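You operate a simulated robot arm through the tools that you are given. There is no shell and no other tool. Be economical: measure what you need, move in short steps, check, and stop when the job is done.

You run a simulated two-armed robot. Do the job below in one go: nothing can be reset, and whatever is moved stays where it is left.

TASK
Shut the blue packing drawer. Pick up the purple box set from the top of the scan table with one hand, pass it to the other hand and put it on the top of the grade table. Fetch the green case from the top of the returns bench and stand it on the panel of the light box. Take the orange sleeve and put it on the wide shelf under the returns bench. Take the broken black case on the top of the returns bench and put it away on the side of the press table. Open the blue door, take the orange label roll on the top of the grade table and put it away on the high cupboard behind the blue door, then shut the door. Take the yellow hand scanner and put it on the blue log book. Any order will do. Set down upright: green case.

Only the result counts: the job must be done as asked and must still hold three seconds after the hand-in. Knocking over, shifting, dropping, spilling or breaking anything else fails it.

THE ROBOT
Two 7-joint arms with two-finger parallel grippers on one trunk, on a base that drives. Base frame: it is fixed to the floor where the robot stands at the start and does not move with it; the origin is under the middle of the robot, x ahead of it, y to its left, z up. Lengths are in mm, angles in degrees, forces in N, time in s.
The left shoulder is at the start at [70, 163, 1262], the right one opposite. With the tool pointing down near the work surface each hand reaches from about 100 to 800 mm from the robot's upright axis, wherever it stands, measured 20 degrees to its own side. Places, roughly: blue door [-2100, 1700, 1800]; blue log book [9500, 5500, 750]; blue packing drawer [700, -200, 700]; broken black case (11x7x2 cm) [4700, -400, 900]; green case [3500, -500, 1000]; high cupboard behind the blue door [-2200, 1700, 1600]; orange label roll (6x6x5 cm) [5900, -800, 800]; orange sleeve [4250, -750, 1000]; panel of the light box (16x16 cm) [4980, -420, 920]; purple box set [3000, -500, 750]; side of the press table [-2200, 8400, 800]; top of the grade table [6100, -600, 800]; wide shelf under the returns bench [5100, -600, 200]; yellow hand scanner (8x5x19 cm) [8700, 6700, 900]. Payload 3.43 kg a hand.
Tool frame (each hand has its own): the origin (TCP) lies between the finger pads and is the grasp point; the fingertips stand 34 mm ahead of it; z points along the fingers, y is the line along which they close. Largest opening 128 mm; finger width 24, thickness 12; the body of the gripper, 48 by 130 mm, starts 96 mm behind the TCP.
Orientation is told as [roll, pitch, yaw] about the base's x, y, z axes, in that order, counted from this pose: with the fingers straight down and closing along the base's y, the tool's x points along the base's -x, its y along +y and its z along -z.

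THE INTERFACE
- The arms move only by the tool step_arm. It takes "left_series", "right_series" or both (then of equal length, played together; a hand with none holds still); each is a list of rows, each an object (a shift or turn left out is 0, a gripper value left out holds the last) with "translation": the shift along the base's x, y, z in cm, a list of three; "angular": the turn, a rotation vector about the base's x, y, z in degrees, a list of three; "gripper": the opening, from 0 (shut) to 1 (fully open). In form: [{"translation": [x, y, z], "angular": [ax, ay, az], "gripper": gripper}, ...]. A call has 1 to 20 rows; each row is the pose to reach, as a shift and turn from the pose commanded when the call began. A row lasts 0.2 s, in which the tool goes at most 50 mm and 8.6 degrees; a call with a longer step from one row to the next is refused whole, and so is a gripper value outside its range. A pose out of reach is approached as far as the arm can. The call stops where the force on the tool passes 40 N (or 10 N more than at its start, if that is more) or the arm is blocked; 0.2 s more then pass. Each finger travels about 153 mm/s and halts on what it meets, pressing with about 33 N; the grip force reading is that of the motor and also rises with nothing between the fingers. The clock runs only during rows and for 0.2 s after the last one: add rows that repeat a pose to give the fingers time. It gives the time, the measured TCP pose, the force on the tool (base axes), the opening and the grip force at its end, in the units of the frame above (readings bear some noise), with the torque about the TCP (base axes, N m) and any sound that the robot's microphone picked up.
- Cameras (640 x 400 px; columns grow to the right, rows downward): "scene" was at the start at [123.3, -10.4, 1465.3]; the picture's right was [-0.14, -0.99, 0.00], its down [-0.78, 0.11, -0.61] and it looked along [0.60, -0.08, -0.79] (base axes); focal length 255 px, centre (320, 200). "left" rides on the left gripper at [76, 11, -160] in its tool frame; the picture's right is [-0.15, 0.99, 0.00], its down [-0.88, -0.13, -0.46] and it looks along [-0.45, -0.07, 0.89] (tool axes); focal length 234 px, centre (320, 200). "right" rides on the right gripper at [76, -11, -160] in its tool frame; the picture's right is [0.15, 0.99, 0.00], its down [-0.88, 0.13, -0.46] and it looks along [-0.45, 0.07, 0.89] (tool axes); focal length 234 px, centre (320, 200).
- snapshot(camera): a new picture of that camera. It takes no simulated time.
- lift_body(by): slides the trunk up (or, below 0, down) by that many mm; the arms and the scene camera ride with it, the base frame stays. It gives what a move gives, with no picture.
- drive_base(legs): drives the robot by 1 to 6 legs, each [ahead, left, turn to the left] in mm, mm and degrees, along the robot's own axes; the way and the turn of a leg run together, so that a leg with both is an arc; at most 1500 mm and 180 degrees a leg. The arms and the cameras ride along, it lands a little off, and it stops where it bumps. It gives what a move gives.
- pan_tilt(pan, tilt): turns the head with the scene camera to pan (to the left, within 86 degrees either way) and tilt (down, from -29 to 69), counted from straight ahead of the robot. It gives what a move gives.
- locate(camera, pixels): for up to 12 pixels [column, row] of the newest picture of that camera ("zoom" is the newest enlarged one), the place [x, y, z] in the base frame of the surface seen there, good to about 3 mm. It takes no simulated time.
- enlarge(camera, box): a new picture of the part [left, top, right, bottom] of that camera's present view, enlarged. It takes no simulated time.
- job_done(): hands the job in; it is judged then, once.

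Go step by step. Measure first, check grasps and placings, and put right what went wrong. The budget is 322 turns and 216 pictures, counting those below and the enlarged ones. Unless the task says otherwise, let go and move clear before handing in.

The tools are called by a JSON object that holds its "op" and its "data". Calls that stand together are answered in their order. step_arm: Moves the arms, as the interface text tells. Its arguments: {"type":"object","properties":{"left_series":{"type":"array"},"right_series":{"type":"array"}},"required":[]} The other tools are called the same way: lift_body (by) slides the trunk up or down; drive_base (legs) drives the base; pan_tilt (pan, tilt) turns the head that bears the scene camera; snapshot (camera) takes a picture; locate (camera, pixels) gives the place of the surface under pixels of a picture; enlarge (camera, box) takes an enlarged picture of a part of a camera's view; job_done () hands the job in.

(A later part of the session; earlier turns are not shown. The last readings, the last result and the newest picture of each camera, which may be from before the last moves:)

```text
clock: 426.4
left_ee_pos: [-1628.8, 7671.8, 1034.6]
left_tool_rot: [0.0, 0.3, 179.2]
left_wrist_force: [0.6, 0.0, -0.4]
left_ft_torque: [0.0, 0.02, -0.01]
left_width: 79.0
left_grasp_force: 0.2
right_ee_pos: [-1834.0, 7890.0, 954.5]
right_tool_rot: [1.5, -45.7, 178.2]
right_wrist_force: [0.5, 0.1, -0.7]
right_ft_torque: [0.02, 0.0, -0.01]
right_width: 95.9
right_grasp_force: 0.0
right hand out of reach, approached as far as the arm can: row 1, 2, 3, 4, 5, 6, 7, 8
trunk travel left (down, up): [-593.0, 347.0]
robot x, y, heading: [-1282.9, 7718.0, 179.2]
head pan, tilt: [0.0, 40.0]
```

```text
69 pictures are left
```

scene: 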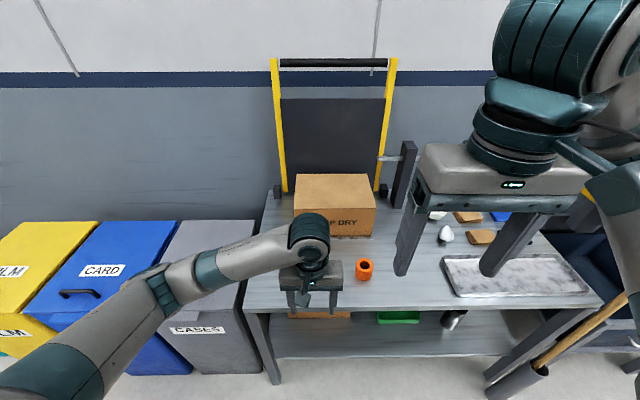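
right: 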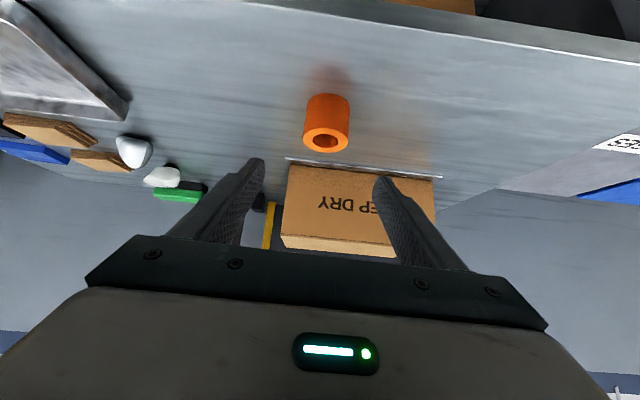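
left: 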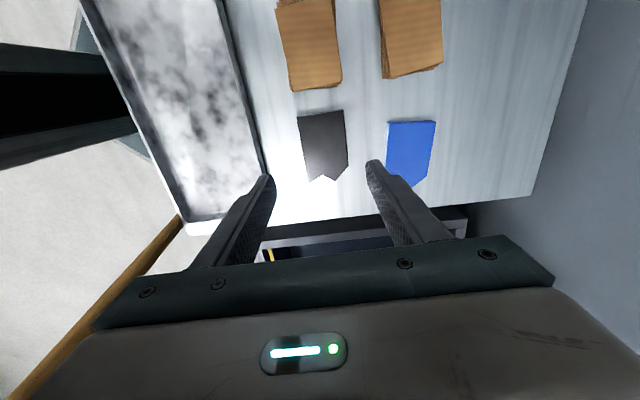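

{"op": "step_arm", "data": {"right_series": [{"translation": [-2.5, -0.3, -3]}, {"translation": [-5, -0.6, -6]}, {"translation": [-7.5, -0.8, -9]}, {"translation": [-9.4, -0.8, -11.5]}, {"translation": [-9.4, -0.8, -11.5]}]}}

{"op": "snapshot", "data": {"camera": "right"}}

```text
clock: 427.6
left_ee_pos: [-1629.1, 7671.0, 1034.9]
left_tool_rot: [0.1, 0.3, 179.2]
left_wrist_force: [0.0, 0.1, -0.4]
left_ft_torque: [0.01, 0.04, -0.01]
left_width: 79.6
left_grasp_force: 0.0
right_ee_pos: [-1929.8, 7884.1, 839.8]
right_tool_rot: [1.5, -45.8, 178.2]
right_wrist_force: [0.6, -0.7, -0.2]
right_ft_torque: [-0.03, -0.01, 0.03]
right_width: 95.9
right_grasp_force: 0.1
trunk travel left (down, up): [-593.0, 347.0]
robot x, y, heading: [-1282.6, 7724.4, 179.0]
head pan, tilt: [0.0, 40.0]
```

```text
68 pictures are left
```

right: 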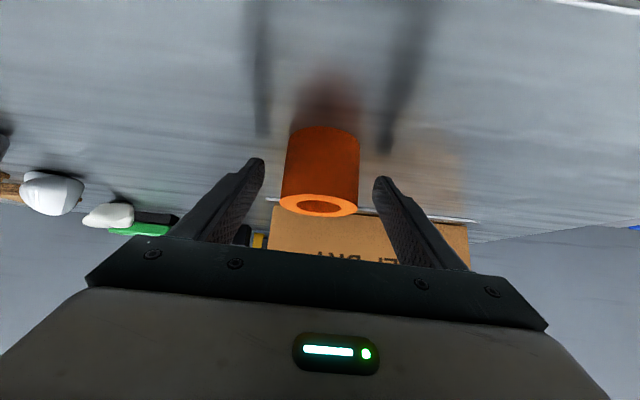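

Roll between the fingers. Grip and lift, then back off.

{"op": "step_arm", "data": {"right_series": [{"gripper": 0.55}, {"gripper": 0.4}, {"gripper": 0}, {"gripper": 0}]}}

{"op": "step_arm", "data": {"right_series": [{"translation": [0, 0, 2]}, {"translation": [0, 0, 6]}, {"translation": [0, 0, 10]}, {"translation": [0, 0, 14]}, {"translation": [0, 0, 18]}]}}

```text
clock: 428.6
left_ee_pos: [-1629.5, 7672.2, 1034.5]
left_tool_rot: [0.1, 0.3, 179.3]
left_wrist_force: [-0.4, -1.1, -1.0]
left_ft_torque: [0.0, -0.03, 0.02]
left_width: 79.5
left_grasp_force: 0.1
right_ee_pos: [-1929.9, 7882.5, 839.5]
right_tool_rot: [1.6, -45.6, 178.2]
right_wrist_force: [0.1, -0.1, 0.4]
right_ft_torque: [-0.01, 0.0, 0.02]
right_width: 56.6
right_grasp_force: 33.4
trunk travel left (down, up): [-593.0, 347.0]
robot x, y, heading: [-1287.5, 7721.7, 179.4]
head pan, tilt: [0.0, 40.0]
```

```text
clock: 429.8
left_ee_pos: [-1629.2, 7671.9, 1035.0]
left_tool_rot: [0.1, 0.2, 179.2]
left_wrist_force: [0.7, 0.1, -0.5]
left_ft_torque: [-0.02, 0.04, 0.01]
left_width: 79.4
left_grasp_force: 0.1
right_ee_pos: [-1930.2, 7881.5, 1024.5]
right_tool_rot: [1.5, -45.7, 178.2]
right_wrist_force: [0.5, -0.8, -1.3]
right_ft_torque: [-0.01, 0.03, 0.0]
right_width: 56.8
right_grasp_force: 33.0
trunk travel left (down, up): [-593.0, 347.0]
robot x, y, heading: [-1284.7, 7722.5, 179.4]
head pan, tilt: [0.0, 40.0]
```

Roll gripped. Tuck the hand, turn to face -y and drive back along the corridor to the cupboard.

{"op": "step_arm", "data": {"right_series": [{"translation": [4, 0, 2]}, {"translation": [8, 0, 4]}, {"translation": [11, 0, 6]}, {"translation": [14, 0, 8]}]}}

{"op": "drive_base", "data": {"legs": [[0, 0, 90.8], [1500, 0, 0], [1500, 0, 0]]}}

{"op": "pan_tilt", "data": {"pan": 0, "tilt": 20}}

{"op": "snapshot", "data": {"camera": "scene"}}

```text
clock: 430.8
left_ee_pos: [-1628.4, 7672.7, 1035.0]
left_tool_rot: [0.1, 0.1, 179.3]
left_wrist_force: [-0.4, -0.5, -0.5]
left_ft_torque: [0.03, 0.01, 0.03]
left_width: 79.4
left_grasp_force: 0.1
right_ee_pos: [-1787.8, 7880.3, 1104.2]
right_tool_rot: [1.6, -45.6, 178.2]
right_wrist_force: [-0.6, -0.3, -0.2]
right_ft_torque: [-0.02, 0.02, -0.04]
right_width: 56.8
right_grasp_force: 32.7
trunk travel left (down, up): [-593.0, 347.0]
robot x, y, heading: [-1285.5, 7725.0, 179.4]
head pan, tilt: [0.0, 40.0]
```

```text
clock: 447.6
left_ee_pos: [-1034.9, 4651.4, 1039.6]
left_tool_rot: [0.9, -0.1, -84.1]
left_wrist_force: [-0.2, 0.5, 0.7]
left_ft_torque: [-0.01, -0.03, -0.03]
left_width: 79.4
left_grasp_force: 0.0
right_ee_pos: [-1219.9, 4464.8, 1113.6]
right_tool_rot: [2.7, -46.8, -85.4]
right_wrist_force: [-0.1, 0.2, -0.7]
right_ft_torque: [0.02, -0.02, -0.04]
right_width: 56.5
right_grasp_force: 32.9
trunk travel left (down, up): [-593.0, 347.0]
robot x, y, heading: [-1112.2, 4967.9, -83.4]
head pan, tilt: [0.0, 40.0]
stopped in leg 3: the robot was blocked; the commanded pose is now the measured one
```

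```text
clock: 448.5
left_ee_pos: [-1036.4, 4649.4, 1039.6]
left_tool_rot: [0.9, -0.3, -84.0]
left_wrist_force: [-0.7, 0.6, 0.1]
left_ft_torque: [0.03, -0.01, -0.02]
left_width: 79.5
left_grasp_force: 0.0
right_ee_pos: [-1222.3, 4467.6, 1114.3]
right_tool_rot: [2.7, -47.0, -85.8]
right_wrist_force: [-0.9, 0.5, -0.4]
right_ft_torque: [0.0, -0.01, 0.01]
right_width: 56.6
right_grasp_force: 33.1
trunk travel left (down, up): [-593.0, 347.0]
robot x, y, heading: [-1110.9, 4963.0, -84.0]
head pan, tilt: [0.0, 20.0]
```

```text
67 pictures are left
```

scene: 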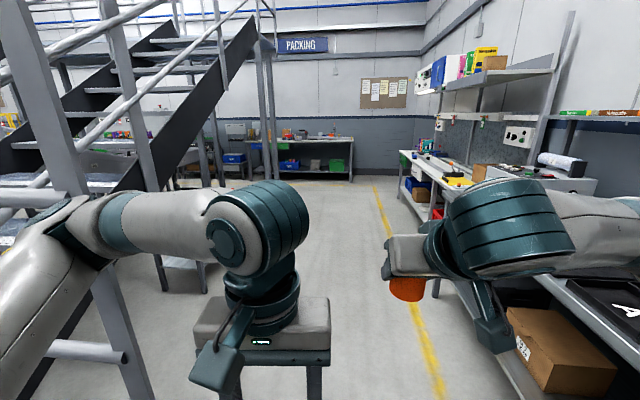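

Drifted left (heading -84) into the platform rail with the left elbow. Back off, correct heading and shift right.

{"op": "drive_base", "data": {"legs": [[-60, -60, 0], [0, -180, 0], [0, 0, -6.3]]}}

{"op": "drive_base", "data": {"legs": [[1000, 0, 0]]}}

```text
clock: 451.2
left_ee_pos: [-1306.2, 4655.8, 1031.3]
left_tool_rot: [0.2, 1.2, -90.1]
left_wrist_force: [-0.6, 0.0, 0.6]
left_ft_torque: [0.05, -0.02, 0.01]
left_width: 79.6
left_grasp_force: 0.2
right_ee_pos: [-1509.9, 4492.7, 1103.7]
right_tool_rot: [1.7, -45.8, -91.1]
right_wrist_force: [-0.6, 0.0, -1.2]
right_ft_torque: [0.02, 0.0, 0.02]
right_width: 56.9
right_grasp_force: 33.2
trunk travel left (down, up): [-593.0, 347.0]
robot x, y, heading: [-1357.3, 4998.5, -90.0]
head pan, tilt: [0.0, 20.0]
```

```text
clock: 456.4
left_ee_pos: [-1300.4, 3658.9, 1031.1]
left_tool_rot: [0.2, 1.2, -90.0]
left_wrist_force: [0.0, 0.1, -0.3]
left_ft_torque: [-0.01, 0.01, 0.01]
left_width: 79.3
left_grasp_force: 0.2
right_ee_pos: [-1505.3, 3495.0, 1104.1]
right_tool_rot: [1.6, -45.7, -90.9]
right_wrist_force: [-0.5, -0.6, -1.1]
right_ft_torque: [0.0, -0.02, 0.05]
right_width: 56.4
right_grasp_force: 33.1
trunk travel left (down, up): [-593.0, 347.0]
robot x, y, heading: [-1357.1, 3997.4, -89.9]
head pan, tilt: [0.0, 20.0]
```

{"op": "drive_base", "data": {"legs": [[400, 300, 0], [1400, 0, 0], [500, 0, 0], [0, 0, -90]]}}

{"op": "pan_tilt", "data": {"pan": 0, "tilt": 0}}

{"op": "snapshot", "data": {"camera": "scene"}}

```text
clock: 472.2
left_ee_pos: [-1335.1, 1662.0, 1031.7]
left_tool_rot: [0.2, 1.2, -178.6]
left_wrist_force: [0.4, 0.0, -0.7]
left_ft_torque: [0.01, 0.0, 0.01]
left_width: 79.4
left_grasp_force: 0.1
right_ee_pos: [-1504.9, 1861.7, 1103.3]
right_tool_rot: [1.7, -45.8, -179.3]
right_wrist_force: [-0.1, -0.6, -0.6]
right_ft_torque: [-0.01, 0.01, 0.0]
right_width: 56.6
right_grasp_force: 32.7
trunk travel left (down, up): [-593.0, 347.0]
robot x, y, heading: [-993.5, 1728.1, -178.2]
head pan, tilt: [0.0, 20.0]
```

```text
clock: 473.1
left_ee_pos: [-1335.9, 1661.5, 1031.9]
left_tool_rot: [0.1, 1.2, -178.5]
left_wrist_force: [0.1, -0.3, -0.1]
left_ft_torque: [-0.03, 0.02, -0.01]
left_width: 79.4
left_grasp_force: 0.0
right_ee_pos: [-1504.4, 1862.0, 1103.1]
right_tool_rot: [1.5, -45.8, -179.3]
right_wrist_force: [-0.5, -0.4, -0.1]
right_ft_torque: [-0.01, 0.02, 0.06]
right_width: 56.4
right_grasp_force: 32.7
trunk travel left (down, up): [-593.0, 347.0]
robot x, y, heading: [-997.1, 1723.6, -178.4]
head pan, tilt: [0.0, 0.0]
```

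```text
66 pictures are left
```

scene: 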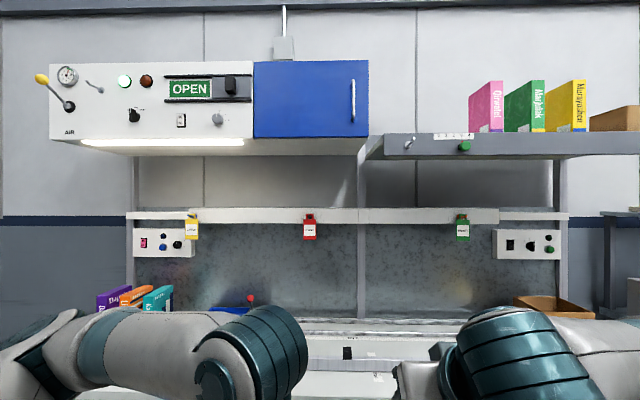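

{"op": "enlarge", "data": {"camera": "scene", "box": [150, 40, 400, 170]}}

{"op": "locate", "data": {"camera": "zoom", "pixels": [[520, 110], [520, 135], [520, 165], [505, 135], [550, 60], [550, 245], [270, 60], [270, 240], [210, 120], [535, 140], [400, 150], [560, 260]]}}

```text
2.56 times, centred on (275, 105) of scene
```

zoom: 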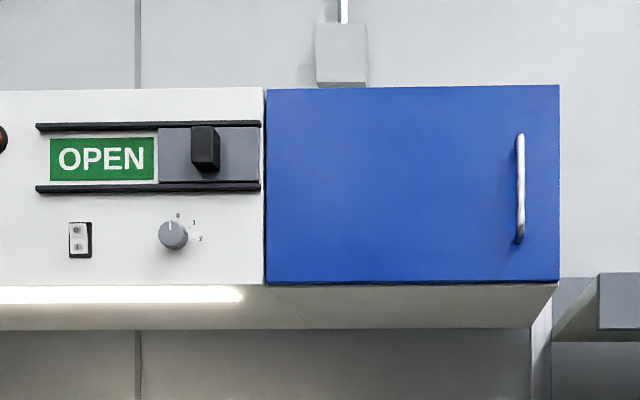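

```text
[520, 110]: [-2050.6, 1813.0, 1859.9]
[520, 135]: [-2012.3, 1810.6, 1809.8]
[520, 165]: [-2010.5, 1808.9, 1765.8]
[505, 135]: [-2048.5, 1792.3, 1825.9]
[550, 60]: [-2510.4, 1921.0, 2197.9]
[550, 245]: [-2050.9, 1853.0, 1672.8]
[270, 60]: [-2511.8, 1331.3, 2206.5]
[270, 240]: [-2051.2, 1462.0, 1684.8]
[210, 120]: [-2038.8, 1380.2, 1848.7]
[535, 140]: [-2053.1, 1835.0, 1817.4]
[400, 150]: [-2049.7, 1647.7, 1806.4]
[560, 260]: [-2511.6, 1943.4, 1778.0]
```

Handle bar at x≈-2012, y≈1809, z 1690–1815; hinge at y≈1462. Raise the trunk fully, move to y≈1930, and keep the right hand tucked.

{"op": "lift_body", "data": {"by": 340}}

{"op": "drive_base", "data": {"legs": [[0, 0, -1.6], [0, -205, 0], [250, 0, 0]]}}

{"op": "step_arm", "data": {"left_series": [{"translation": [0, 0, 4], "angular": [0, 8.5, 0], "gripper": 1}, {"translation": [-1, 0, 8], "angular": [0, 17, 0]}, {"translation": [-2, 0, 12], "angular": [0, 25.5, 0]}, {"translation": [-4, 0, 16], "angular": [0, 34, 0]}, {"translation": [-6, 0, 20], "angular": [0, 42.5, 0]}, {"translation": [-8, 0, 24], "angular": [0, 51, 0]}, {"translation": [-10, 0, 28], "angular": [0, 59.5, 0]}, {"translation": [-12, 0, 31], "angular": [0, 68, 0]}, {"translation": [-14, 0, 34], "angular": [0, 76.5, 0]}, {"translation": [-16, 0, 36], "angular": [0, 85, 0]}, {"translation": [-16, 0, 37], "angular": [0, 90, 0]}, {"translation": [-16, 0, 37], "angular": [0, 90, 0]}]}}

{"op": "snapshot", "data": {"camera": "scene"}}

```text
clock: 476.4
left_ee_pos: [-1335.9, 1661.0, 1370.5]
left_tool_rot: [0.1, 1.1, -178.5]
left_wrist_force: [-1.0, 0.5, -0.5]
left_ft_torque: [0.01, 0.04, 0.01]
left_width: 79.3
left_grasp_force: 0.1
right_ee_pos: [-1504.9, 1862.7, 1444.5]
right_tool_rot: [1.6, -45.7, -179.3]
right_wrist_force: [0.8, 0.2, -1.5]
right_ft_torque: [0.01, 0.01, 0.0]
right_width: 56.2
right_grasp_force: 32.9
trunk travel left (down, up): [-933.0, 7.0]
robot x, y, heading: [-997.7, 1725.4, -178.1]
head pan, tilt: [0.0, 0.0]
```

```text
clock: 479.8
left_ee_pos: [-1586.1, 1873.9, 1373.8]
left_tool_rot: [0.2, 1.0, -179.8]
left_wrist_force: [0.5, 0.3, 0.4]
left_ft_torque: [0.02, 0.02, 0.02]
left_width: 79.2
left_grasp_force: 0.1
right_ee_pos: [-1750.8, 2077.5, 1446.2]
right_tool_rot: [1.6, -46.0, 179.4]
right_wrist_force: [0.5, 0.7, -1.5]
right_ft_torque: [0.0, 0.02, 0.0]
right_width: 56.2
right_grasp_force: 33.5
trunk travel left (down, up): [-933.0, 7.0]
robot x, y, heading: [-1246.6, 1932.1, -179.5]
head pan, tilt: [0.0, 0.0]
```

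```text
clock: 482.4
left_ee_pos: [-1748.7, 1874.4, 1740.3]
left_tool_rot: [-10.5, -89.0, -169.4]
left_wrist_force: [-1.1, 1.0, 0.3]
left_ft_torque: [-0.02, -0.01, -0.02]
left_width: 128.0
left_grasp_force: 0.0
right_ee_pos: [-1752.9, 2078.1, 1445.0]
right_tool_rot: [1.5, -45.8, 179.4]
right_wrist_force: [0.2, 0.3, -0.8]
right_ft_torque: [0.02, -0.05, 0.0]
right_width: 56.3
right_grasp_force: 32.8
trunk travel left (down, up): [-933.0, 7.0]
robot x, y, heading: [-1249.2, 1929.5, -179.3]
head pan, tilt: [0.0, 0.0]
```

```text
64 pictures are left
```

scene: 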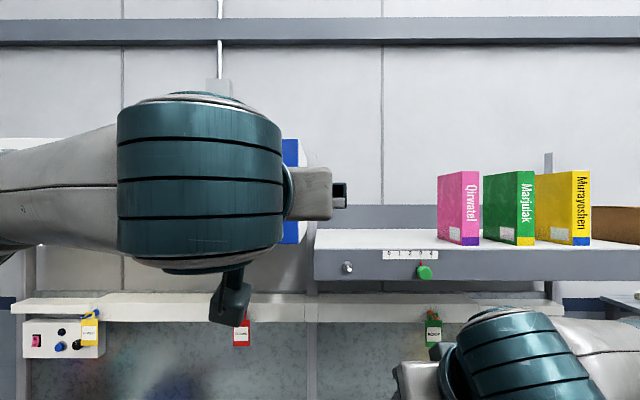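

Left hand is horizontal near handle height. Align y to 1809, drive 140 ahead, and look through the left camera.

{"op": "step_arm", "data": {"left_series": [{"translation": [0, -3, 0.5], "gripper": 0.7}, {"translation": [0, -6.5, 1]}, {"translation": [0, -6.5, 1]}]}}

{"op": "drive_base", "data": {"legs": [[140, 0, 0]]}}

{"op": "snapshot", "data": {"camera": "left"}}

```text
clock: 483.2
left_ee_pos: [-1751.7, 1808.4, 1748.6]
left_tool_rot: [-7.6, -89.0, -172.2]
left_wrist_force: [-0.7, 0.9, -0.3]
left_ft_torque: [0.01, 0.02, 0.01]
left_width: 89.7
left_grasp_force: 0.1
right_ee_pos: [-1753.4, 2078.6, 1444.6]
right_tool_rot: [1.7, -45.7, 179.3]
right_wrist_force: [-0.2, 0.4, -1.6]
right_ft_torque: [0.0, 0.0, 0.01]
right_width: 56.4
right_grasp_force: 32.9
trunk travel left (down, up): [-933.0, 7.0]
robot x, y, heading: [-1244.7, 1932.0, -179.4]
head pan, tilt: [0.0, 0.0]
```

```text
clock: 484.5
left_ee_pos: [-1889.6, 1809.8, 1749.6]
left_tool_rot: [-12.7, -89.0, -167.4]
left_wrist_force: [0.3, -0.2, 0.0]
left_ft_torque: [-0.02, 0.04, 0.0]
left_width: 89.7
left_grasp_force: 0.0
right_ee_pos: [-1892.0, 2077.2, 1446.6]
right_tool_rot: [1.6, -45.9, 179.3]
right_wrist_force: [0.5, 0.4, -0.7]
right_ft_torque: [0.03, 0.03, 0.02]
right_width: 56.5
right_grasp_force: 33.4
trunk travel left (down, up): [-933.0, 7.0]
robot x, y, heading: [-1390.8, 1932.1, -179.6]
head pan, tilt: [0.0, 0.0]
```

```text
63 pictures are left
```

left: 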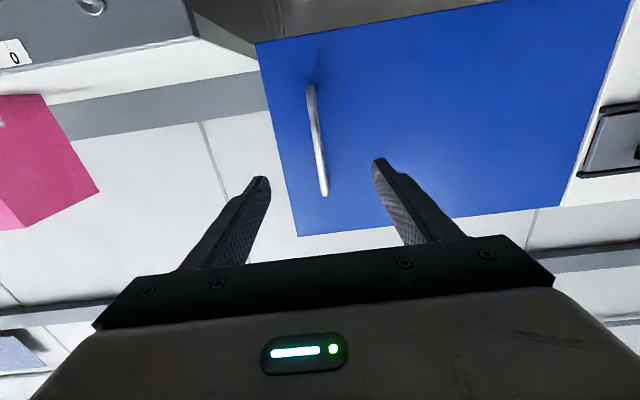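

{"op": "locate", "data": {"camera": "left", "pixels": [[312, 95], [317, 140], [323, 185], [320, 165], [360, 120]]}}

{"op": "step_arm", "data": {"left_series": [{"translation": [-3, 0, 0]}, {"translation": [-6, 0, 0]}, {"translation": [-9, 0, 0]}, {"translation": [-11.2, 0, 0]}, {"translation": [-11.2, 0, 0]}]}}

{"op": "snapshot", "data": {"camera": "left"}}

```text
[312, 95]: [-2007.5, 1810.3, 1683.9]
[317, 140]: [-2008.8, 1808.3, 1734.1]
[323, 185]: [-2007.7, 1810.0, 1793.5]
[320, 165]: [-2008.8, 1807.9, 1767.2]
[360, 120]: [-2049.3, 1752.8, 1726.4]
```

```text
clock: 485.7
left_ee_pos: [-2005.3, 1809.5, 1748.2]
left_tool_rot: [-12.9, -88.9, -167.1]
left_wrist_force: [0.5, -0.6, 0.5]
left_ft_torque: [-0.02, 0.01, 0.0]
left_width: 89.4
left_grasp_force: 0.0
right_ee_pos: [-1896.1, 2077.0, 1445.7]
right_tool_rot: [1.6, -45.8, 179.4]
right_wrist_force: [-0.4, 0.4, -0.9]
right_ft_torque: [0.02, 0.02, -0.01]
right_width: 56.4
right_grasp_force: 33.1
trunk travel left (down, up): [-933.0, 7.0]
robot x, y, heading: [-1390.4, 1928.6, -179.6]
head pan, tilt: [0.0, 0.0]
```

```text
62 pictures are left
```

left: 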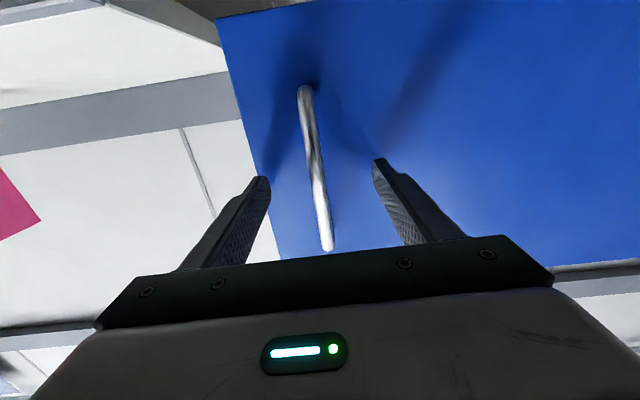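

Bar is centred between the fingers. Grip it and pull the door along its arc to ~35°.

{"op": "step_arm", "data": {"left_series": [{"gripper": 0.4}, {"gripper": 0.15}, {"gripper": 0}, {"gripper": 0}]}}

{"op": "step_arm", "data": {"left_series": [{"translation": [2, -0.2, 0], "angular": [0, 0, -3.5]}, {"translation": [4.2, -0.75, 0], "angular": [0, 0, -7]}, {"translation": [6.2, -1.3, 0], "angular": [0, 0, -10.5]}, {"translation": [8.27, -2, 0], "angular": [0, 0, -14]}, {"translation": [10.2, -2.8, 0], "angular": [0, 0, -17.5]}, {"translation": [12.2, -3.74, 0], "angular": [0, 0, -21]}, {"translation": [14, -4.8, 0], "angular": [0, 0, -24.5]}, {"translation": [15.8, -5.94, 0], "angular": [0, 0, -28]}, {"translation": [17.5, -7.2, 0], "angular": [0, 0, -31.5]}, {"translation": [19.2, -8.57, 0], "angular": [0, 0, -35]}]}}

{"op": "snapshot", "data": {"camera": "scene"}}

```text
clock: 486.7
left_ee_pos: [-2006.4, 1811.0, 1748.8]
left_tool_rot: [-9.2, -88.8, -170.6]
left_wrist_force: [-0.2, 0.1, -3.0]
left_ft_torque: [-0.29, 0.05, -0.02]
left_width: 11.5
left_grasp_force: 45.1
right_ee_pos: [-1897.5, 2077.6, 1445.0]
right_tool_rot: [1.7, -45.8, 179.3]
right_wrist_force: [-0.1, 1.5, -1.0]
right_ft_torque: [0.0, 0.02, -0.02]
right_width: 56.3
right_grasp_force: 33.3
trunk travel left (down, up): [-933.0, 7.0]
robot x, y, heading: [-1387.3, 1928.3, -179.7]
head pan, tilt: [0.0, 0.0]
```

```text
clock: 488.9
left_ee_pos: [-1811.4, 1722.7, 1746.7]
left_tool_rot: [-6.4, -88.6, 151.3]
left_wrist_force: [4.8, 4.2, -26.3]
left_ft_torque: [0.01, 0.37, 0.06]
left_width: 11.5
left_grasp_force: 45.2
right_ee_pos: [-1895.6, 2076.1, 1443.8]
right_tool_rot: [1.4, -45.9, 179.4]
right_wrist_force: [0.4, -0.6, -0.4]
right_ft_torque: [0.01, 0.05, -0.05]
right_width: 56.3
right_grasp_force: 33.1
trunk travel left (down, up): [-933.0, 7.0]
robot x, y, heading: [-1388.2, 1930.8, -180.1]
head pan, tilt: [0.0, 0.0]
```

```text
61 pictures are left
```

scene: 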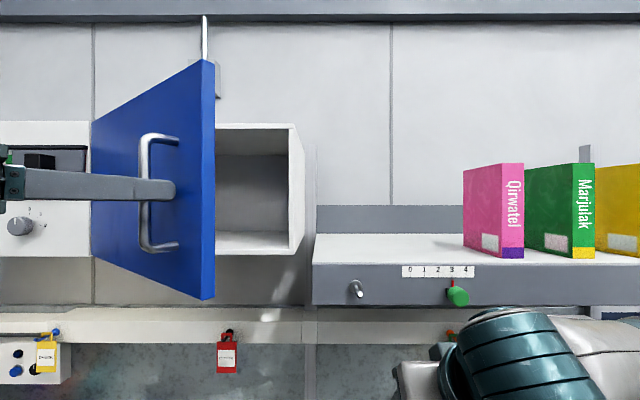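

Door at ~35° and the interior is visible. Continue the arc to ~70°.

{"op": "step_arm", "data": {"left_series": [{"translation": [1.6, -1.5, 0], "angular": [0, 0, -3.5]}, {"translation": [3, -3, 0], "angular": [0, 0, -7]}, {"translation": [4.4, -4.7, 0], "angular": [0, 0, -10.5]}, {"translation": [5.6, -6.4, 0], "angular": [0, 0, -14]}, {"translation": [6.8, -8.2, 0], "angular": [0, 0, -17.5]}, {"translation": [7.8, -10, 0], "angular": [0, 0, -21]}, {"translation": [8.7, -12, 0], "angular": [0, 0, -24.5]}, {"translation": [9.5, -14, 0], "angular": [0, 0, -28]}, {"translation": [10.2, -16, 0], "angular": [0, 0, -31.5]}, {"translation": [10.8, -18, 0], "angular": [0, 0, -35]}]}}

{"op": "snapshot", "data": {"camera": "scene"}}

```text
clock: 491.1
left_ee_pos: [-1702.3, 1541.1, 1749.9]
left_tool_rot: [-7.9, -88.9, 118.0]
left_wrist_force: [9.6, 2.5, -11.6]
left_ft_torque: [-0.34, 0.01, 0.05]
left_width: 11.5
left_grasp_force: 44.6
right_ee_pos: [-1894.8, 2076.6, 1445.6]
right_tool_rot: [1.5, -46.0, 179.4]
right_wrist_force: [-0.1, 0.5, -1.3]
right_ft_torque: [0.02, -0.04, 0.01]
right_width: 56.5
right_grasp_force: 33.1
trunk travel left (down, up): [-933.0, 7.0]
robot x, y, heading: [-1390.4, 1931.4, -179.6]
head pan, tilt: [0.0, 0.0]
```

```text
60 pictures are left
```

scene: 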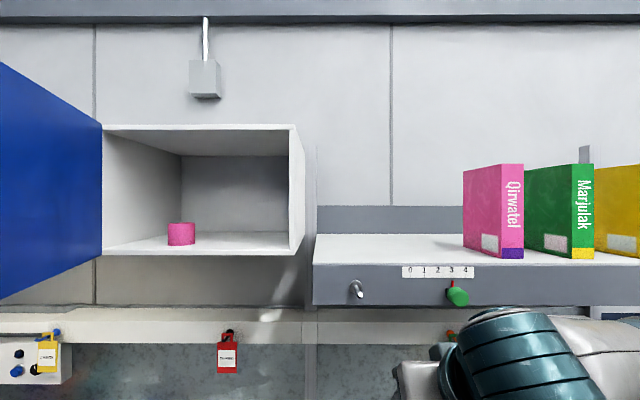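

Cupboard open (a pink roll inside at left). Continue to ~90°, then release and withdraw the left hand on the outer side.

{"op": "step_arm", "data": {"left_series": [{"translation": [0.4, -2.1, 0], "angular": [0, 0, -3.5]}, {"translation": [0.7, -4.2, 0], "angular": [0, 0, -7]}, {"translation": [0.9, -6.3, 0], "angular": [0, 0, -10.5]}, {"translation": [0.95, -8.45, 0], "angular": [0, 0, -14]}, {"translation": [0.85, -10.6, 0], "angular": [0, 0, -17.5]}, {"translation": [0.65, -12.7, 0], "angular": [0, 0, -21]}, {"translation": [0.65, -12.7, 0], "angular": [0, 0, -21]}]}}

{"op": "step_arm", "data": {"left_series": [{"gripper": 0.3}, {"gripper": 0.6}, {"gripper": 0.6}, {"translation": [0, -3, 0]}, {"translation": [0, -6, 0]}, {"translation": [0, -9, 0]}]}}

{"op": "pan_tilt", "data": {"pan": 25, "tilt": 0}}

{"op": "snapshot", "data": {"camera": "scene"}}

```text
clock: 492.7
left_ee_pos: [-1693.9, 1412.9, 1750.4]
left_tool_rot: [-4.1, -89.0, 93.2]
left_wrist_force: [13.4, -1.7, -13.0]
left_ft_torque: [0.5, 0.06, -0.06]
left_width: 11.7
left_grasp_force: 45.3
right_ee_pos: [-1893.6, 2075.0, 1445.7]
right_tool_rot: [1.5, -45.9, 179.5]
right_wrist_force: [0.6, -0.9, -0.1]
right_ft_torque: [0.01, 0.0, 0.03]
right_width: 56.3
right_grasp_force: 33.0
trunk travel left (down, up): [-933.0, 7.0]
robot x, y, heading: [-1387.9, 1933.9, -179.6]
head pan, tilt: [0.0, 0.0]
```

```text
clock: 494.1
left_ee_pos: [-1698.4, 1354.7, 1749.9]
left_tool_rot: [-10.5, -89.0, 99.5]
left_wrist_force: [0.1, 1.0, -0.9]
left_ft_torque: [0.02, 0.01, -0.02]
left_width: 76.6
left_grasp_force: 0.2
left hand out of reach, approached as far as the arm can: row 6
right_ee_pos: [-1896.9, 2076.9, 1444.3]
right_tool_rot: [1.5, -45.9, 179.4]
right_wrist_force: [0.4, 0.1, -0.6]
right_ft_torque: [0.06, -0.01, 0.0]
right_width: 56.5
right_grasp_force: 33.1
trunk travel left (down, up): [-933.0, 7.0]
robot x, y, heading: [-1389.1, 1929.5, -179.5]
head pan, tilt: [0.0, 0.0]
```

```text
clock: 495.0
left_ee_pos: [-1701.9, 1354.5, 1751.0]
left_tool_rot: [-15.2, -88.9, 104.3]
left_wrist_force: [0.1, -0.1, 0.3]
left_ft_torque: [-0.04, 0.02, 0.0]
left_width: 77.0
left_grasp_force: 0.1
right_ee_pos: [-1896.9, 2077.1, 1444.3]
right_tool_rot: [1.6, -45.7, 179.4]
right_wrist_force: [-0.7, -0.6, -0.8]
right_ft_torque: [0.02, 0.0, -0.02]
right_width: 56.5
right_grasp_force: 32.9
trunk travel left (down, up): [-933.0, 7.0]
robot x, y, heading: [-1390.7, 1930.9, -179.7]
head pan, tilt: [25.0, 0.0]
```

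```text
59 pictures are left
```

scene: 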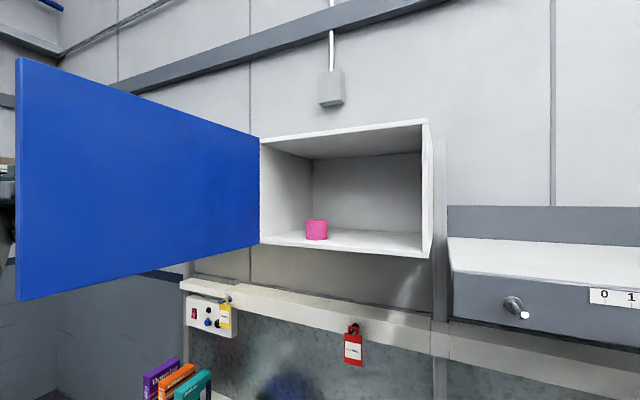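

{"op": "locate", "data": {"camera": "scene", "pixels": [[340, 246], [400, 252], [350, 238], [316, 238], [318, 222], [425, 200], [265, 238], [425, 125], [265, 140], [19, 180], [258, 250], [380, 180]]}}

```text
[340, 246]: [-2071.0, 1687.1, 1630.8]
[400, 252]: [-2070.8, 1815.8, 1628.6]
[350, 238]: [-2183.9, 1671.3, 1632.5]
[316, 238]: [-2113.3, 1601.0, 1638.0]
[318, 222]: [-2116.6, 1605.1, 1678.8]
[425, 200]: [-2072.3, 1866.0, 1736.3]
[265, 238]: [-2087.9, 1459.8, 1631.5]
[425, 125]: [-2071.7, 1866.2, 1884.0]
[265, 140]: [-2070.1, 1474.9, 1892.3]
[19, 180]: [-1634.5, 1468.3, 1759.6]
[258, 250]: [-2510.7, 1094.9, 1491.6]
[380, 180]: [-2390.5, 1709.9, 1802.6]
```

Cupboard floor z=1632, front x=-2070, clear at y 1650–1850. Move the robot to y≈1640 and raise the right hand with the roll.

{"op": "drive_base", "data": {"legs": [[0, 290, 0]]}}

{"op": "step_arm", "data": {"right_series": [{"translation": [1, 0, 4]}, {"translation": [2, 0, 8]}, {"translation": [2, -1, 12]}, {"translation": [2, -2, 16]}, {"translation": [1, -3, 20]}, {"translation": [0, -4, 24]}, {"translation": [-1, -5, 27]}, {"translation": [-2, -5, 29]}, {"translation": [-2, -5, 29]}]}}

{"op": "pan_tilt", "data": {"pan": 0, "tilt": 0}}

{"op": "snapshot", "data": {"camera": "scene"}}

```text
clock: 497.0
left_ee_pos: [-1696.7, 1072.7, 1751.0]
left_tool_rot: [-11.9, -88.8, 101.0]
left_wrist_force: [-0.1, -0.5, 0.0]
left_ft_torque: [-0.02, 0.0, 0.02]
left_width: 76.7
left_grasp_force: 0.1
right_ee_pos: [-1893.6, 1794.8, 1445.2]
right_tool_rot: [1.7, -45.9, 179.4]
right_wrist_force: [0.0, 0.8, -0.6]
right_ft_torque: [-0.02, 0.01, 0.0]
right_width: 56.3
right_grasp_force: 33.2
trunk travel left (down, up): [-933.0, 7.0]
robot x, y, heading: [-1388.8, 1645.2, -179.7]
head pan, tilt: [25.0, 0.0]
```

```text
clock: 499.0
left_ee_pos: [-1696.3, 1070.1, 1749.9]
left_tool_rot: [-12.8, -89.0, 101.9]
left_wrist_force: [-0.8, -0.3, 0.1]
left_ft_torque: [-0.01, -0.02, -0.01]
left_width: 77.0
left_grasp_force: 0.0
right_ee_pos: [-1915.3, 1742.2, 1734.4]
right_tool_rot: [1.6, -45.8, 179.5]
right_wrist_force: [0.4, 0.8, 0.2]
right_ft_torque: [-0.01, -0.02, 0.0]
right_width: 56.7
right_grasp_force: 33.2
trunk travel left (down, up): [-933.0, 7.0]
robot x, y, heading: [-1387.7, 1644.3, -179.7]
head pan, tilt: [25.0, 0.0]
```

```text
clock: 499.9
left_ee_pos: [-1696.1, 1069.5, 1750.1]
left_tool_rot: [-13.2, -88.9, 102.4]
left_wrist_force: [-0.1, 0.3, -0.2]
left_ft_torque: [-0.03, 0.01, 0.0]
left_width: 76.8
left_grasp_force: 0.0
right_ee_pos: [-1915.4, 1741.7, 1733.2]
right_tool_rot: [1.6, -45.8, 179.5]
right_wrist_force: [0.2, -0.2, -0.5]
right_ft_torque: [0.02, 0.02, 0.01]
right_width: 56.4
right_grasp_force: 32.7
trunk travel left (down, up): [-933.0, 7.0]
robot x, y, heading: [-1390.6, 1645.7, -179.4]
head pan, tilt: [0.0, 0.0]
```

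```text
58 pictures are left
```

scene: 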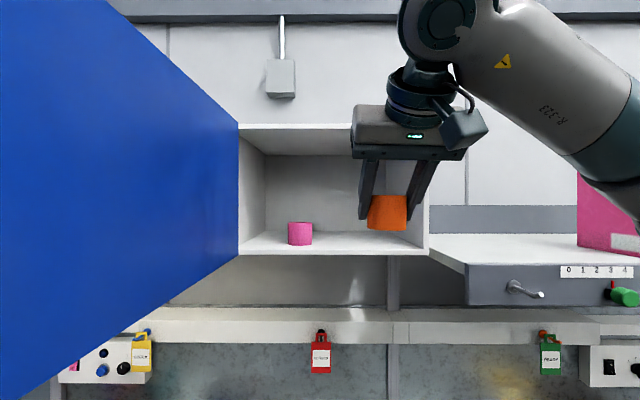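

{"op": "locate", "data": {"camera": "scene", "pixels": [[570, 110], [610, 160], [500, 60], [590, 190], [620, 220], [388, 200], [375, 225], [405, 228]]}}

```text
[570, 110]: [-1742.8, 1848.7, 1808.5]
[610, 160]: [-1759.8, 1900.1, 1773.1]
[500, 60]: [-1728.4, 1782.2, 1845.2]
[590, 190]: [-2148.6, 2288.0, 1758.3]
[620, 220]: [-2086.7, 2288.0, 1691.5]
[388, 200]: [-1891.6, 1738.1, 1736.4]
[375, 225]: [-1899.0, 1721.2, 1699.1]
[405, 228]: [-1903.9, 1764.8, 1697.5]
```

{"op": "step_arm", "data": {"right_series": [{"translation": [-4, -0.5, 0]}, {"translation": [-8, -1, 0]}, {"translation": [-12, -1.5, 0]}, {"translation": [-16, -1.5, -1]}, {"translation": [-20, -1.5, -2]}, {"translation": [-21.5, -1.5, -3]}, {"translation": [-21.5, -1.5, -3]}]}}

{"op": "snapshot", "data": {"camera": "scene"}}

```text
clock: 501.5
left_ee_pos: [-1695.9, 1069.9, 1751.2]
left_tool_rot: [-10.8, -89.0, 100.1]
left_wrist_force: [0.5, 0.2, -0.5]
left_ft_torque: [0.02, -0.02, 0.02]
left_width: 76.8
left_grasp_force: 0.0
right_ee_pos: [-2128.7, 1728.7, 1704.1]
right_tool_rot: [1.4, -45.8, 179.5]
right_wrist_force: [-0.8, 0.3, -0.7]
right_ft_torque: [0.0, -0.02, 0.01]
right_width: 56.5
right_grasp_force: 32.5
trunk travel left (down, up): [-933.0, 7.0]
robot x, y, heading: [-1388.3, 1645.6, -179.6]
head pan, tilt: [0.0, 0.0]
```

```text
57 pictures are left
```

scene: 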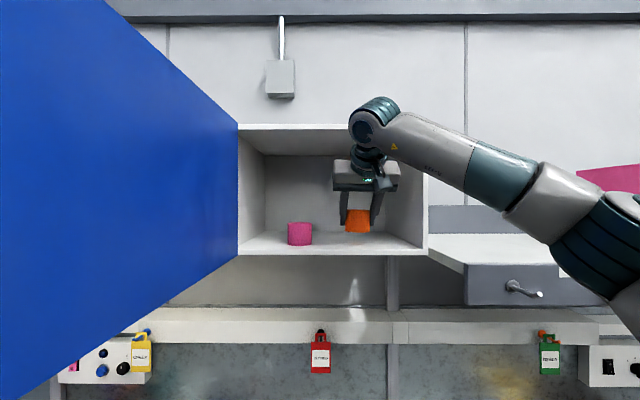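

Inside, a little above the floor. Lower to contact.

{"op": "step_arm", "data": {"right_series": [{"translation": [0, 0, -1]}, {"translation": [0, 0, -2]}, {"translation": [0, 0, -2.8]}, {"translation": [0, 0, -3.1]}, {"translation": [0, 0, -3.4]}, {"translation": [0, 0, -3.6]}]}}

```text
clock: 502.9
left_ee_pos: [-1694.6, 1070.0, 1750.4]
left_tool_rot: [-11.8, -88.9, 101.0]
left_wrist_force: [1.0, -0.7, -0.3]
left_ft_torque: [-0.01, -0.04, -0.01]
left_width: 77.0
left_grasp_force: 0.1
right_ee_pos: [-2128.9, 1725.4, 1672.2]
right_tool_rot: [1.7, -46.3, 179.4]
right_wrist_force: [-8.8, -0.3, 23.5]
right_ft_torque: [0.58, 0.09, 0.16]
right_width: 56.4
right_grasp_force: 32.9
trunk travel left (down, up): [-933.0, 7.0]
robot x, y, heading: [-1386.0, 1647.7, -179.2]
head pan, tilt: [0.0, 0.0]
```

Contact at z 1672. Ease off, open, and withdraw along the tool axis.

{"op": "step_arm", "data": {"right_series": [{"translation": [0, 0, 0.3]}, {"translation": [0, 0, 0.3], "gripper": 0.55}, {"translation": [0, 0, 0.3], "gripper": 0.65}, {"translation": [0, 0, 0.3]}, {"translation": [2, 0, 2]}, {"translation": [5, 0, 5]}, {"translation": [8, 0, 8]}, {"translation": [12, 0, 9]}, {"translation": [16, 0, 9]}, {"translation": [20, 0, 9]}]}}

{"op": "snapshot", "data": {"camera": "scene"}}

```text
clock: 505.1
left_ee_pos: [-1695.1, 1069.0, 1749.9]
left_tool_rot: [-8.7, -88.9, 97.8]
left_wrist_force: [0.5, 0.1, -0.1]
left_ft_torque: [0.03, 0.01, 0.0]
left_width: 76.6
left_grasp_force: 0.1
right_ee_pos: [-1926.2, 1728.8, 1759.6]
right_tool_rot: [1.6, -45.9, 179.4]
right_wrist_force: [0.8, 0.1, 1.2]
right_ft_torque: [0.02, -0.01, 0.03]
right_width: 83.2
right_grasp_force: 0.2
trunk travel left (down, up): [-933.0, 7.0]
robot x, y, heading: [-1387.1, 1647.1, -179.2]
head pan, tilt: [0.0, 0.0]
```

```text
56 pictures are left
```

scene: 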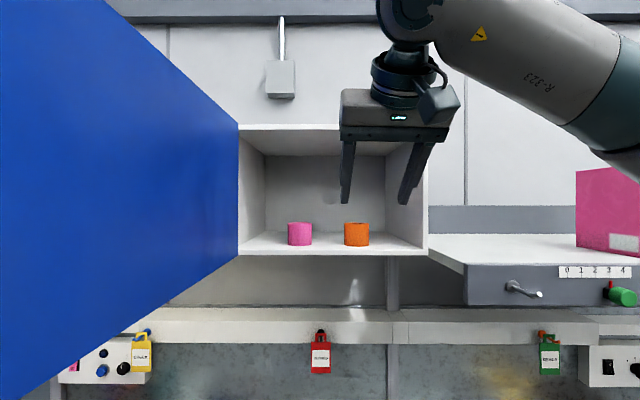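

Roll stands beside the pink one. Lower the right hand to its tuck, drive back to y≈1930, and regrip the handle with the left to close the door.

{"op": "step_arm", "data": {"right_series": [{"translation": [4, 1, -2]}, {"translation": [8, 2, -4]}, {"translation": [9, 3, -8]}, {"translation": [9, 4, -12]}, {"translation": [9, 5, -16]}, {"translation": [9, 6, -20]}, {"translation": [9, 6.5, -24]}, {"translation": [9, 6.5, -28]}, {"translation": [9, 6.5, -31]}]}}

{"op": "drive_base", "data": {"legs": [[0, -283, 0]]}}

{"op": "snapshot", "data": {"camera": "left"}}

```text
clock: 507.1
left_ee_pos: [-1699.2, 1068.5, 1750.0]
left_tool_rot: [-15.6, -88.9, 104.9]
left_wrist_force: [-0.2, 0.4, -0.2]
left_ft_torque: [0.04, 0.0, -0.01]
left_width: 76.9
left_grasp_force: 0.2
right_ee_pos: [-1866.7, 1779.7, 1466.1]
right_tool_rot: [1.5, -45.6, 179.5]
right_wrist_force: [-0.1, -0.1, 0.3]
right_ft_torque: [-0.04, 0.01, 0.0]
right_width: 83.1
right_grasp_force: 0.1
right hand out of reach, approached as far as the arm can: row 8, 9
trunk travel left (down, up): [-933.0, 7.0]
robot x, y, heading: [-1387.1, 1644.0, -179.5]
head pan, tilt: [0.0, 0.0]
```

```text
clock: 509.1
left_ee_pos: [-1701.9, 1348.4, 1749.5]
left_tool_rot: [-14.9, -89.0, 103.7]
left_wrist_force: [-0.1, -0.1, -0.7]
left_ft_torque: [-0.01, -0.01, -0.04]
left_width: 76.8
left_grasp_force: 0.0
right_ee_pos: [-1865.0, 2061.5, 1465.4]
right_tool_rot: [1.4, -45.6, 179.2]
right_wrist_force: [-0.1, -0.7, 0.2]
right_ft_torque: [0.03, -0.03, -0.02]
right_width: 83.3
right_grasp_force: 0.2
trunk travel left (down, up): [-933.0, 7.0]
robot x, y, heading: [-1389.8, 1926.3, -179.8]
head pan, tilt: [0.0, 0.0]
```

```text
55 pictures are left
```

left: 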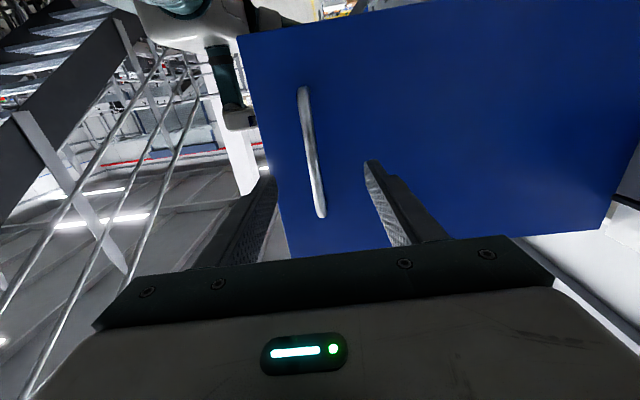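

{"op": "locate", "data": {"camera": "left", "pixels": [[308, 130], [314, 165], [318, 195], [360, 130]]}}

{"op": "step_arm", "data": {"left_series": [{"translation": [0, 2, 0]}, {"translation": [0.3, 4.5, 0]}, {"translation": [0.5, 6.5, 0]}, {"translation": [0.5, 6.5, 0], "gripper": 0.3}, {"translation": [0.5, 6.5, 0], "gripper": 0.1}, {"translation": [0.5, 6.5, 0], "gripper": 0}, {"translation": [0.5, 6.5, 0]}]}}

```text
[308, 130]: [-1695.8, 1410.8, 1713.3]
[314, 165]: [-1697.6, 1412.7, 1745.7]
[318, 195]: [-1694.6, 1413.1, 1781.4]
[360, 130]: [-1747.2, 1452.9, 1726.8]
```

```text
clock: 510.7
left_ee_pos: [-1695.0, 1418.0, 1751.7]
left_tool_rot: [-7.5, -89.0, 96.1]
left_wrist_force: [5.7, -0.6, 0.4]
left_ft_torque: [0.74, 0.19, 0.0]
left_width: 11.7
left_grasp_force: 44.7
right_ee_pos: [-1863.6, 2064.6, 1466.0]
right_tool_rot: [1.5, -45.7, 179.2]
right_wrist_force: [0.3, 0.5, 0.1]
right_ft_torque: [0.01, 0.0, -0.04]
right_width: 82.9
right_grasp_force: 0.0
trunk travel left (down, up): [-933.0, 7.0]
robot x, y, heading: [-1391.1, 1922.4, -180.0]
head pan, tilt: [0.0, 0.0]
```

Handle gripped. Reverse the arc to swing the door back to ~35°.

{"op": "step_arm", "data": {"left_series": [{"translation": [0.2, 2.1, 0], "angular": [0, 0, 3.5]}, {"translation": [0.3, 4.25, 0], "angular": [0, 0, 7]}, {"translation": [0.25, 6.4, 0], "angular": [0, 0, 10.5]}, {"translation": [0.05, 8.5, 0], "angular": [0, 0, 14]}, {"translation": [-0.25, 10.6, 0], "angular": [0, 0, 17.5]}, {"translation": [-0.65, 12.7, 0], "angular": [0, 0, 21]}, {"translation": [-1.25, 14.7, 0], "angular": [0, 0, 24.5]}, {"translation": [-1.95, 16.7, 0], "angular": [0, 0, 28]}, {"translation": [-2.75, 18.7, 0], "angular": [0, 0, 31.5]}, {"translation": [-3.65, 20.7, 0], "angular": [0, 0, 35]}, {"translation": [-4.65, 22.5, 0], "angular": [0, 0, 38.5]}, {"translation": [-5.85, 24.3, 0], "angular": [0, 0, 42]}, {"translation": [-7.05, 26, 0], "angular": [0, 0, 45.5]}, {"translation": [-8.45, 27.7, 0], "angular": [0, 0, 49]}, {"translation": [-9.85, 29.2, 0], "angular": [0, 0, 52.5]}, {"translation": [-11.45, 30.7, 0], "angular": [0, 0, 56]}]}}

```text
clock: 514.1
left_ee_pos: [-1812.5, 1722.8, 1749.9]
left_tool_rot: [-22.4, -89.2, 167.3]
left_wrist_force: [-10.8, -10.8, 29.6]
left_ft_torque: [-0.3, 0.5, -0.02]
left_width: 11.6
left_grasp_force: 44.5
right_ee_pos: [-1868.6, 2062.0, 1466.4]
right_tool_rot: [1.5, -45.5, 179.1]
right_wrist_force: [0.3, -0.3, -0.5]
right_ft_torque: [-0.01, -0.04, 0.02]
right_width: 83.0
right_grasp_force: 0.0
trunk travel left (down, up): [-933.0, 7.0]
robot x, y, heading: [-1389.4, 1924.8, -180.0]
head pan, tilt: [0.0, 0.0]
```

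{"op": "step_arm", "data": {"left_series": [{"translation": [-1.7, 1.37, 0.3], "angular": [0, 0, 3.5]}, {"translation": [-3.4, 2.63, 0.3], "angular": [0, 0, 7]}, {"translation": [-5.2, 3.77, 0.3], "angular": [0, 0, 10.5]}, {"translation": [-7, 4.83, 0.3], "angular": [0, 0, 14]}, {"translation": [-9, 5.77, 0.3], "angular": [0, 0, 17.5]}, {"translation": [-10.93, 6.57, 0.3], "angular": [0, 0, 21]}, {"translation": [-13, 7.27, 0.3], "angular": [0, 0, 24.5]}, {"translation": [-15, 7.82, 0.3], "angular": [0, 0, 28]}, {"translation": [-17.2, 8.37, 0.3], "angular": [0, 0, 31.5]}, {"translation": [-19.2, 8.57, 0.3], "angular": [0, 0, 35]}, {"translation": [-19.9, 8.57, 0.3], "angular": [0, 0, 35]}]}}

{"op": "snapshot", "data": {"camera": "scene"}}

```text
clock: 516.5
left_ee_pos: [-2012.7, 1810.3, 1750.5]
left_tool_rot: [-11.5, -88.9, -168.8]
left_wrist_force: [-1.1, -0.5, -18.7]
left_ft_torque: [-0.33, -0.35, -0.13]
left_width: 11.7
left_grasp_force: 45.0
right_ee_pos: [-1866.7, 2063.7, 1466.0]
right_tool_rot: [1.5, -45.5, 179.2]
right_wrist_force: [0.7, -0.2, -0.9]
right_ft_torque: [0.02, 0.02, 0.03]
right_width: 83.2
right_grasp_force: 0.0
trunk travel left (down, up): [-933.0, 7.0]
robot x, y, heading: [-1390.5, 1925.2, -180.2]
head pan, tilt: [0.0, 0.0]
```

```text
54 pictures are left
```

scene: 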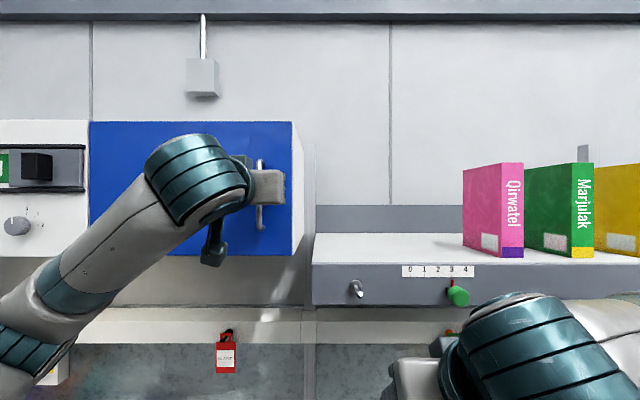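

{"op": "step_arm", "data": {"left_series": [{"translation": [-0.5, 0, 0.3]}, {"translation": [-1, 0, 0.3]}, {"translation": [-1.5, 0, 0.3]}]}}

```text
clock: 517.0
left_ee_pos: [-2016.2, 1810.5, 1753.7]
left_tool_rot: [-4.5, -88.8, -175.7]
left_wrist_force: [9.6, -0.2, -10.3]
left_ft_torque: [-0.04, 0.79, 0.36]
left_width: 11.7
left_grasp_force: 45.5
right_ee_pos: [-1864.1, 2063.8, 1466.9]
right_tool_rot: [1.5, -45.7, 179.2]
right_wrist_force: [0.0, -0.2, 0.3]
right_ft_torque: [-0.03, -0.02, 0.0]
right_width: 83.1
right_grasp_force: 0.0
trunk travel left (down, up): [-933.0, 7.0]
robot x, y, heading: [-1388.1, 1923.9, -179.9]
head pan, tilt: [0.0, 0.0]
stopped in row 2 (left hand): the force on the tool passed its limit at 43 N (the readings are from after the stop); the commanded pose is now the measured one
```

Pressed home (43 N). Release, withdraw and verify the door face position.

{"op": "step_arm", "data": {"left_series": [{"gripper": 0.3}, {"gripper": 0.6}, {"gripper": 0.6}, {"translation": [4, 0, 0]}, {"translation": [8, 0, 0]}, {"translation": [12, 0, 0]}, {"translation": [16, 0, 0]}]}}

{"op": "snapshot", "data": {"camera": "left"}}

{"op": "locate", "data": {"camera": "left", "pixels": [[360, 120], [450, 100], [290, 150], [300, 200], [520, 120], [315, 150]]}}

```text
clock: 518.6
left_ee_pos: [-1859.6, 1812.2, 1753.8]
left_tool_rot: [-5.6, -88.8, -174.9]
left_wrist_force: [0.3, 0.9, 1.0]
left_ft_torque: [0.01, 0.0, 0.02]
left_width: 76.6
left_grasp_force: 0.0
right_ee_pos: [-1863.7, 2064.9, 1465.4]
right_tool_rot: [1.5, -45.8, 179.0]
right_wrist_force: [-0.2, -0.1, 0.6]
right_ft_torque: [0.02, 0.02, 0.01]
right_width: 83.3
right_grasp_force: 0.0
trunk travel left (down, up): [-933.0, 7.0]
robot x, y, heading: [-1385.7, 1928.4, -180.2]
head pan, tilt: [0.0, 0.0]
```

```text
53 pictures are left
```

left: 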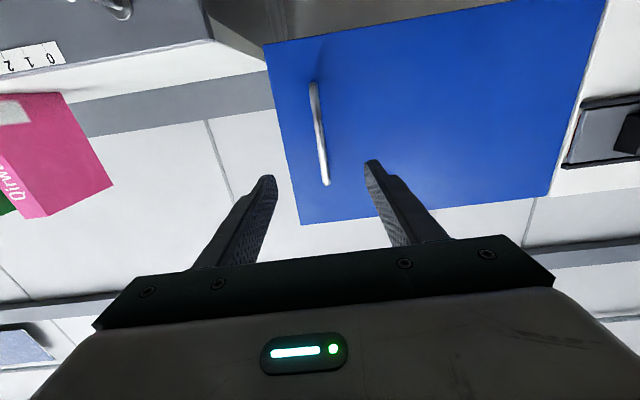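

```text
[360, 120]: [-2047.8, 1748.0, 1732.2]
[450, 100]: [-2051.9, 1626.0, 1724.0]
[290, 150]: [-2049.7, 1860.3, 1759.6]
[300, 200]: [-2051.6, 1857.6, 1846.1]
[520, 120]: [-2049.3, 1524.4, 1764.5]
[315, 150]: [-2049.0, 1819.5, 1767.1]
```

The door is shut (face at x≈-2050 throughout). Now to the scanner. First back away and bring both arms to a neutral tuck.

{"op": "drive_base", "data": {"legs": [[-350, 0, 0]]}}

{"op": "step_arm", "data": {"left_series": [{"translation": [1, 0, -3], "angular": [0, -8.5, 0]}, {"translation": [2, 0, -6], "angular": [0, -17, 0]}, {"translation": [3, 0, -9], "angular": [0, -25.5, 0]}, {"translation": [4, 0, -12], "angular": [0, -34, 0]}, {"translation": [5, 0, -15], "angular": [0, -42.5, 0]}, {"translation": [6, 0, -18], "angular": [0, -51, 0]}, {"translation": [7, 0, -21], "angular": [0, -59.5, 0]}, {"translation": [8, 0, -24], "angular": [0, -68, 0]}, {"translation": [9, 0, -27], "angular": [0, -76.5, 0]}, {"translation": [10, 0, -30], "angular": [0, -85, 0]}, {"translation": [10, 0, -32], "angular": [0, -89, 0]}], "right_series": [{"angular": [0, -4, 0], "gripper": 0.3}, {"angular": [0, -8, 0]}, {"angular": [0, -12, 0]}, {"translation": [1, 0, 0], "angular": [0, -16, 0]}, {"translation": [2, 0, 0], "angular": [0, -20, 0]}, {"translation": [3, 0, 0], "angular": [0, -24, 0]}, {"translation": [4, 0, 0], "angular": [0, -28, 0]}, {"translation": [5, 0, 0], "angular": [0, -32, 0]}, {"translation": [6, -1, 0], "angular": [0, -36, 0]}, {"translation": [6, -2, 0], "angular": [0, -40, 0]}, {"translation": [6, -3, 0], "angular": [0, -45, 0]}]}}

{"op": "lift_body", "data": {"by": -250}}

```text
clock: 520.9
left_ee_pos: [-1517.8, 1813.0, 1751.2]
left_tool_rot: [-5.4, -88.6, -175.2]
left_wrist_force: [-0.3, -0.8, -0.2]
left_ft_torque: [0.02, 0.01, 0.02]
left_width: 77.0
left_grasp_force: 0.0
right_ee_pos: [-1520.9, 2067.9, 1464.2]
right_tool_rot: [1.5, -45.6, 178.7]
right_wrist_force: [-0.3, -0.7, 0.1]
right_ft_torque: [0.0, 0.0, 0.04]
right_width: 83.4
right_grasp_force: 0.0
trunk travel left (down, up): [-933.0, 7.0]
robot x, y, heading: [-1041.8, 1925.9, 179.6]
head pan, tilt: [0.0, 0.0]
```

```text
clock: 523.3
left_ee_pos: [-1415.4, 1811.3, 1431.4]
left_tool_rot: [-0.8, 0.3, -179.9]
left_wrist_force: [-0.3, 0.6, -0.4]
left_ft_torque: [-0.01, 0.0, -0.02]
left_width: 76.6
left_grasp_force: 0.1
right_ee_pos: [-1458.8, 2036.1, 1464.0]
right_tool_rot: [0.5, -0.5, 179.1]
right_wrist_force: [-0.5, 0.0, -0.4]
right_ft_torque: [0.01, -0.05, 0.02]
right_width: 38.6
right_grasp_force: 0.1
trunk travel left (down, up): [-933.0, 7.0]
robot x, y, heading: [-1041.7, 1928.0, 179.4]
head pan, tilt: [0.0, 0.0]
```

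```text
clock: 525.9
left_ee_pos: [-1413.1, 1812.0, 1182.3]
left_tool_rot: [-0.6, 0.3, -180.0]
left_wrist_force: [1.1, 0.4, 0.2]
left_ft_torque: [-0.02, 0.0, 0.01]
left_width: 77.1
left_grasp_force: 0.0
right_ee_pos: [-1457.7, 2036.5, 1214.2]
right_tool_rot: [0.6, -0.6, 179.1]
right_wrist_force: [-0.1, -0.2, 0.1]
right_ft_torque: [-0.01, -0.03, 0.0]
right_width: 38.5
right_grasp_force: 0.0
trunk travel left (down, up): [-683.0, 257.0]
robot x, y, heading: [-1041.7, 1930.0, 179.3]
head pan, tilt: [0.0, 0.0]
```

{"op": "drive_base", "data": {"legs": [[0, 0, 90.7], [1500, 0, 0], [120, 0, 0], [0, 0, 90]]}}

```text
clock: 541.9
left_ee_pos: [-633.6, 389.7, 1182.8]
left_tool_rot: [-0.5, 0.4, 0.3]
left_wrist_force: [0.6, -0.6, 1.2]
left_ft_torque: [-0.03, -0.03, 0.03]
left_width: 77.0
left_grasp_force: 0.0
right_ee_pos: [-588.0, 164.9, 1214.6]
right_tool_rot: [0.6, -0.6, -0.8]
right_wrist_force: [0.6, -0.4, 0.2]
right_ft_torque: [0.05, 0.01, 0.05]
right_width: 38.4
right_grasp_force: 0.0
trunk travel left (down, up): [-683.0, 257.0]
robot x, y, heading: [-1004.4, 275.7, -0.1]
head pan, tilt: [0.0, 0.0]
```

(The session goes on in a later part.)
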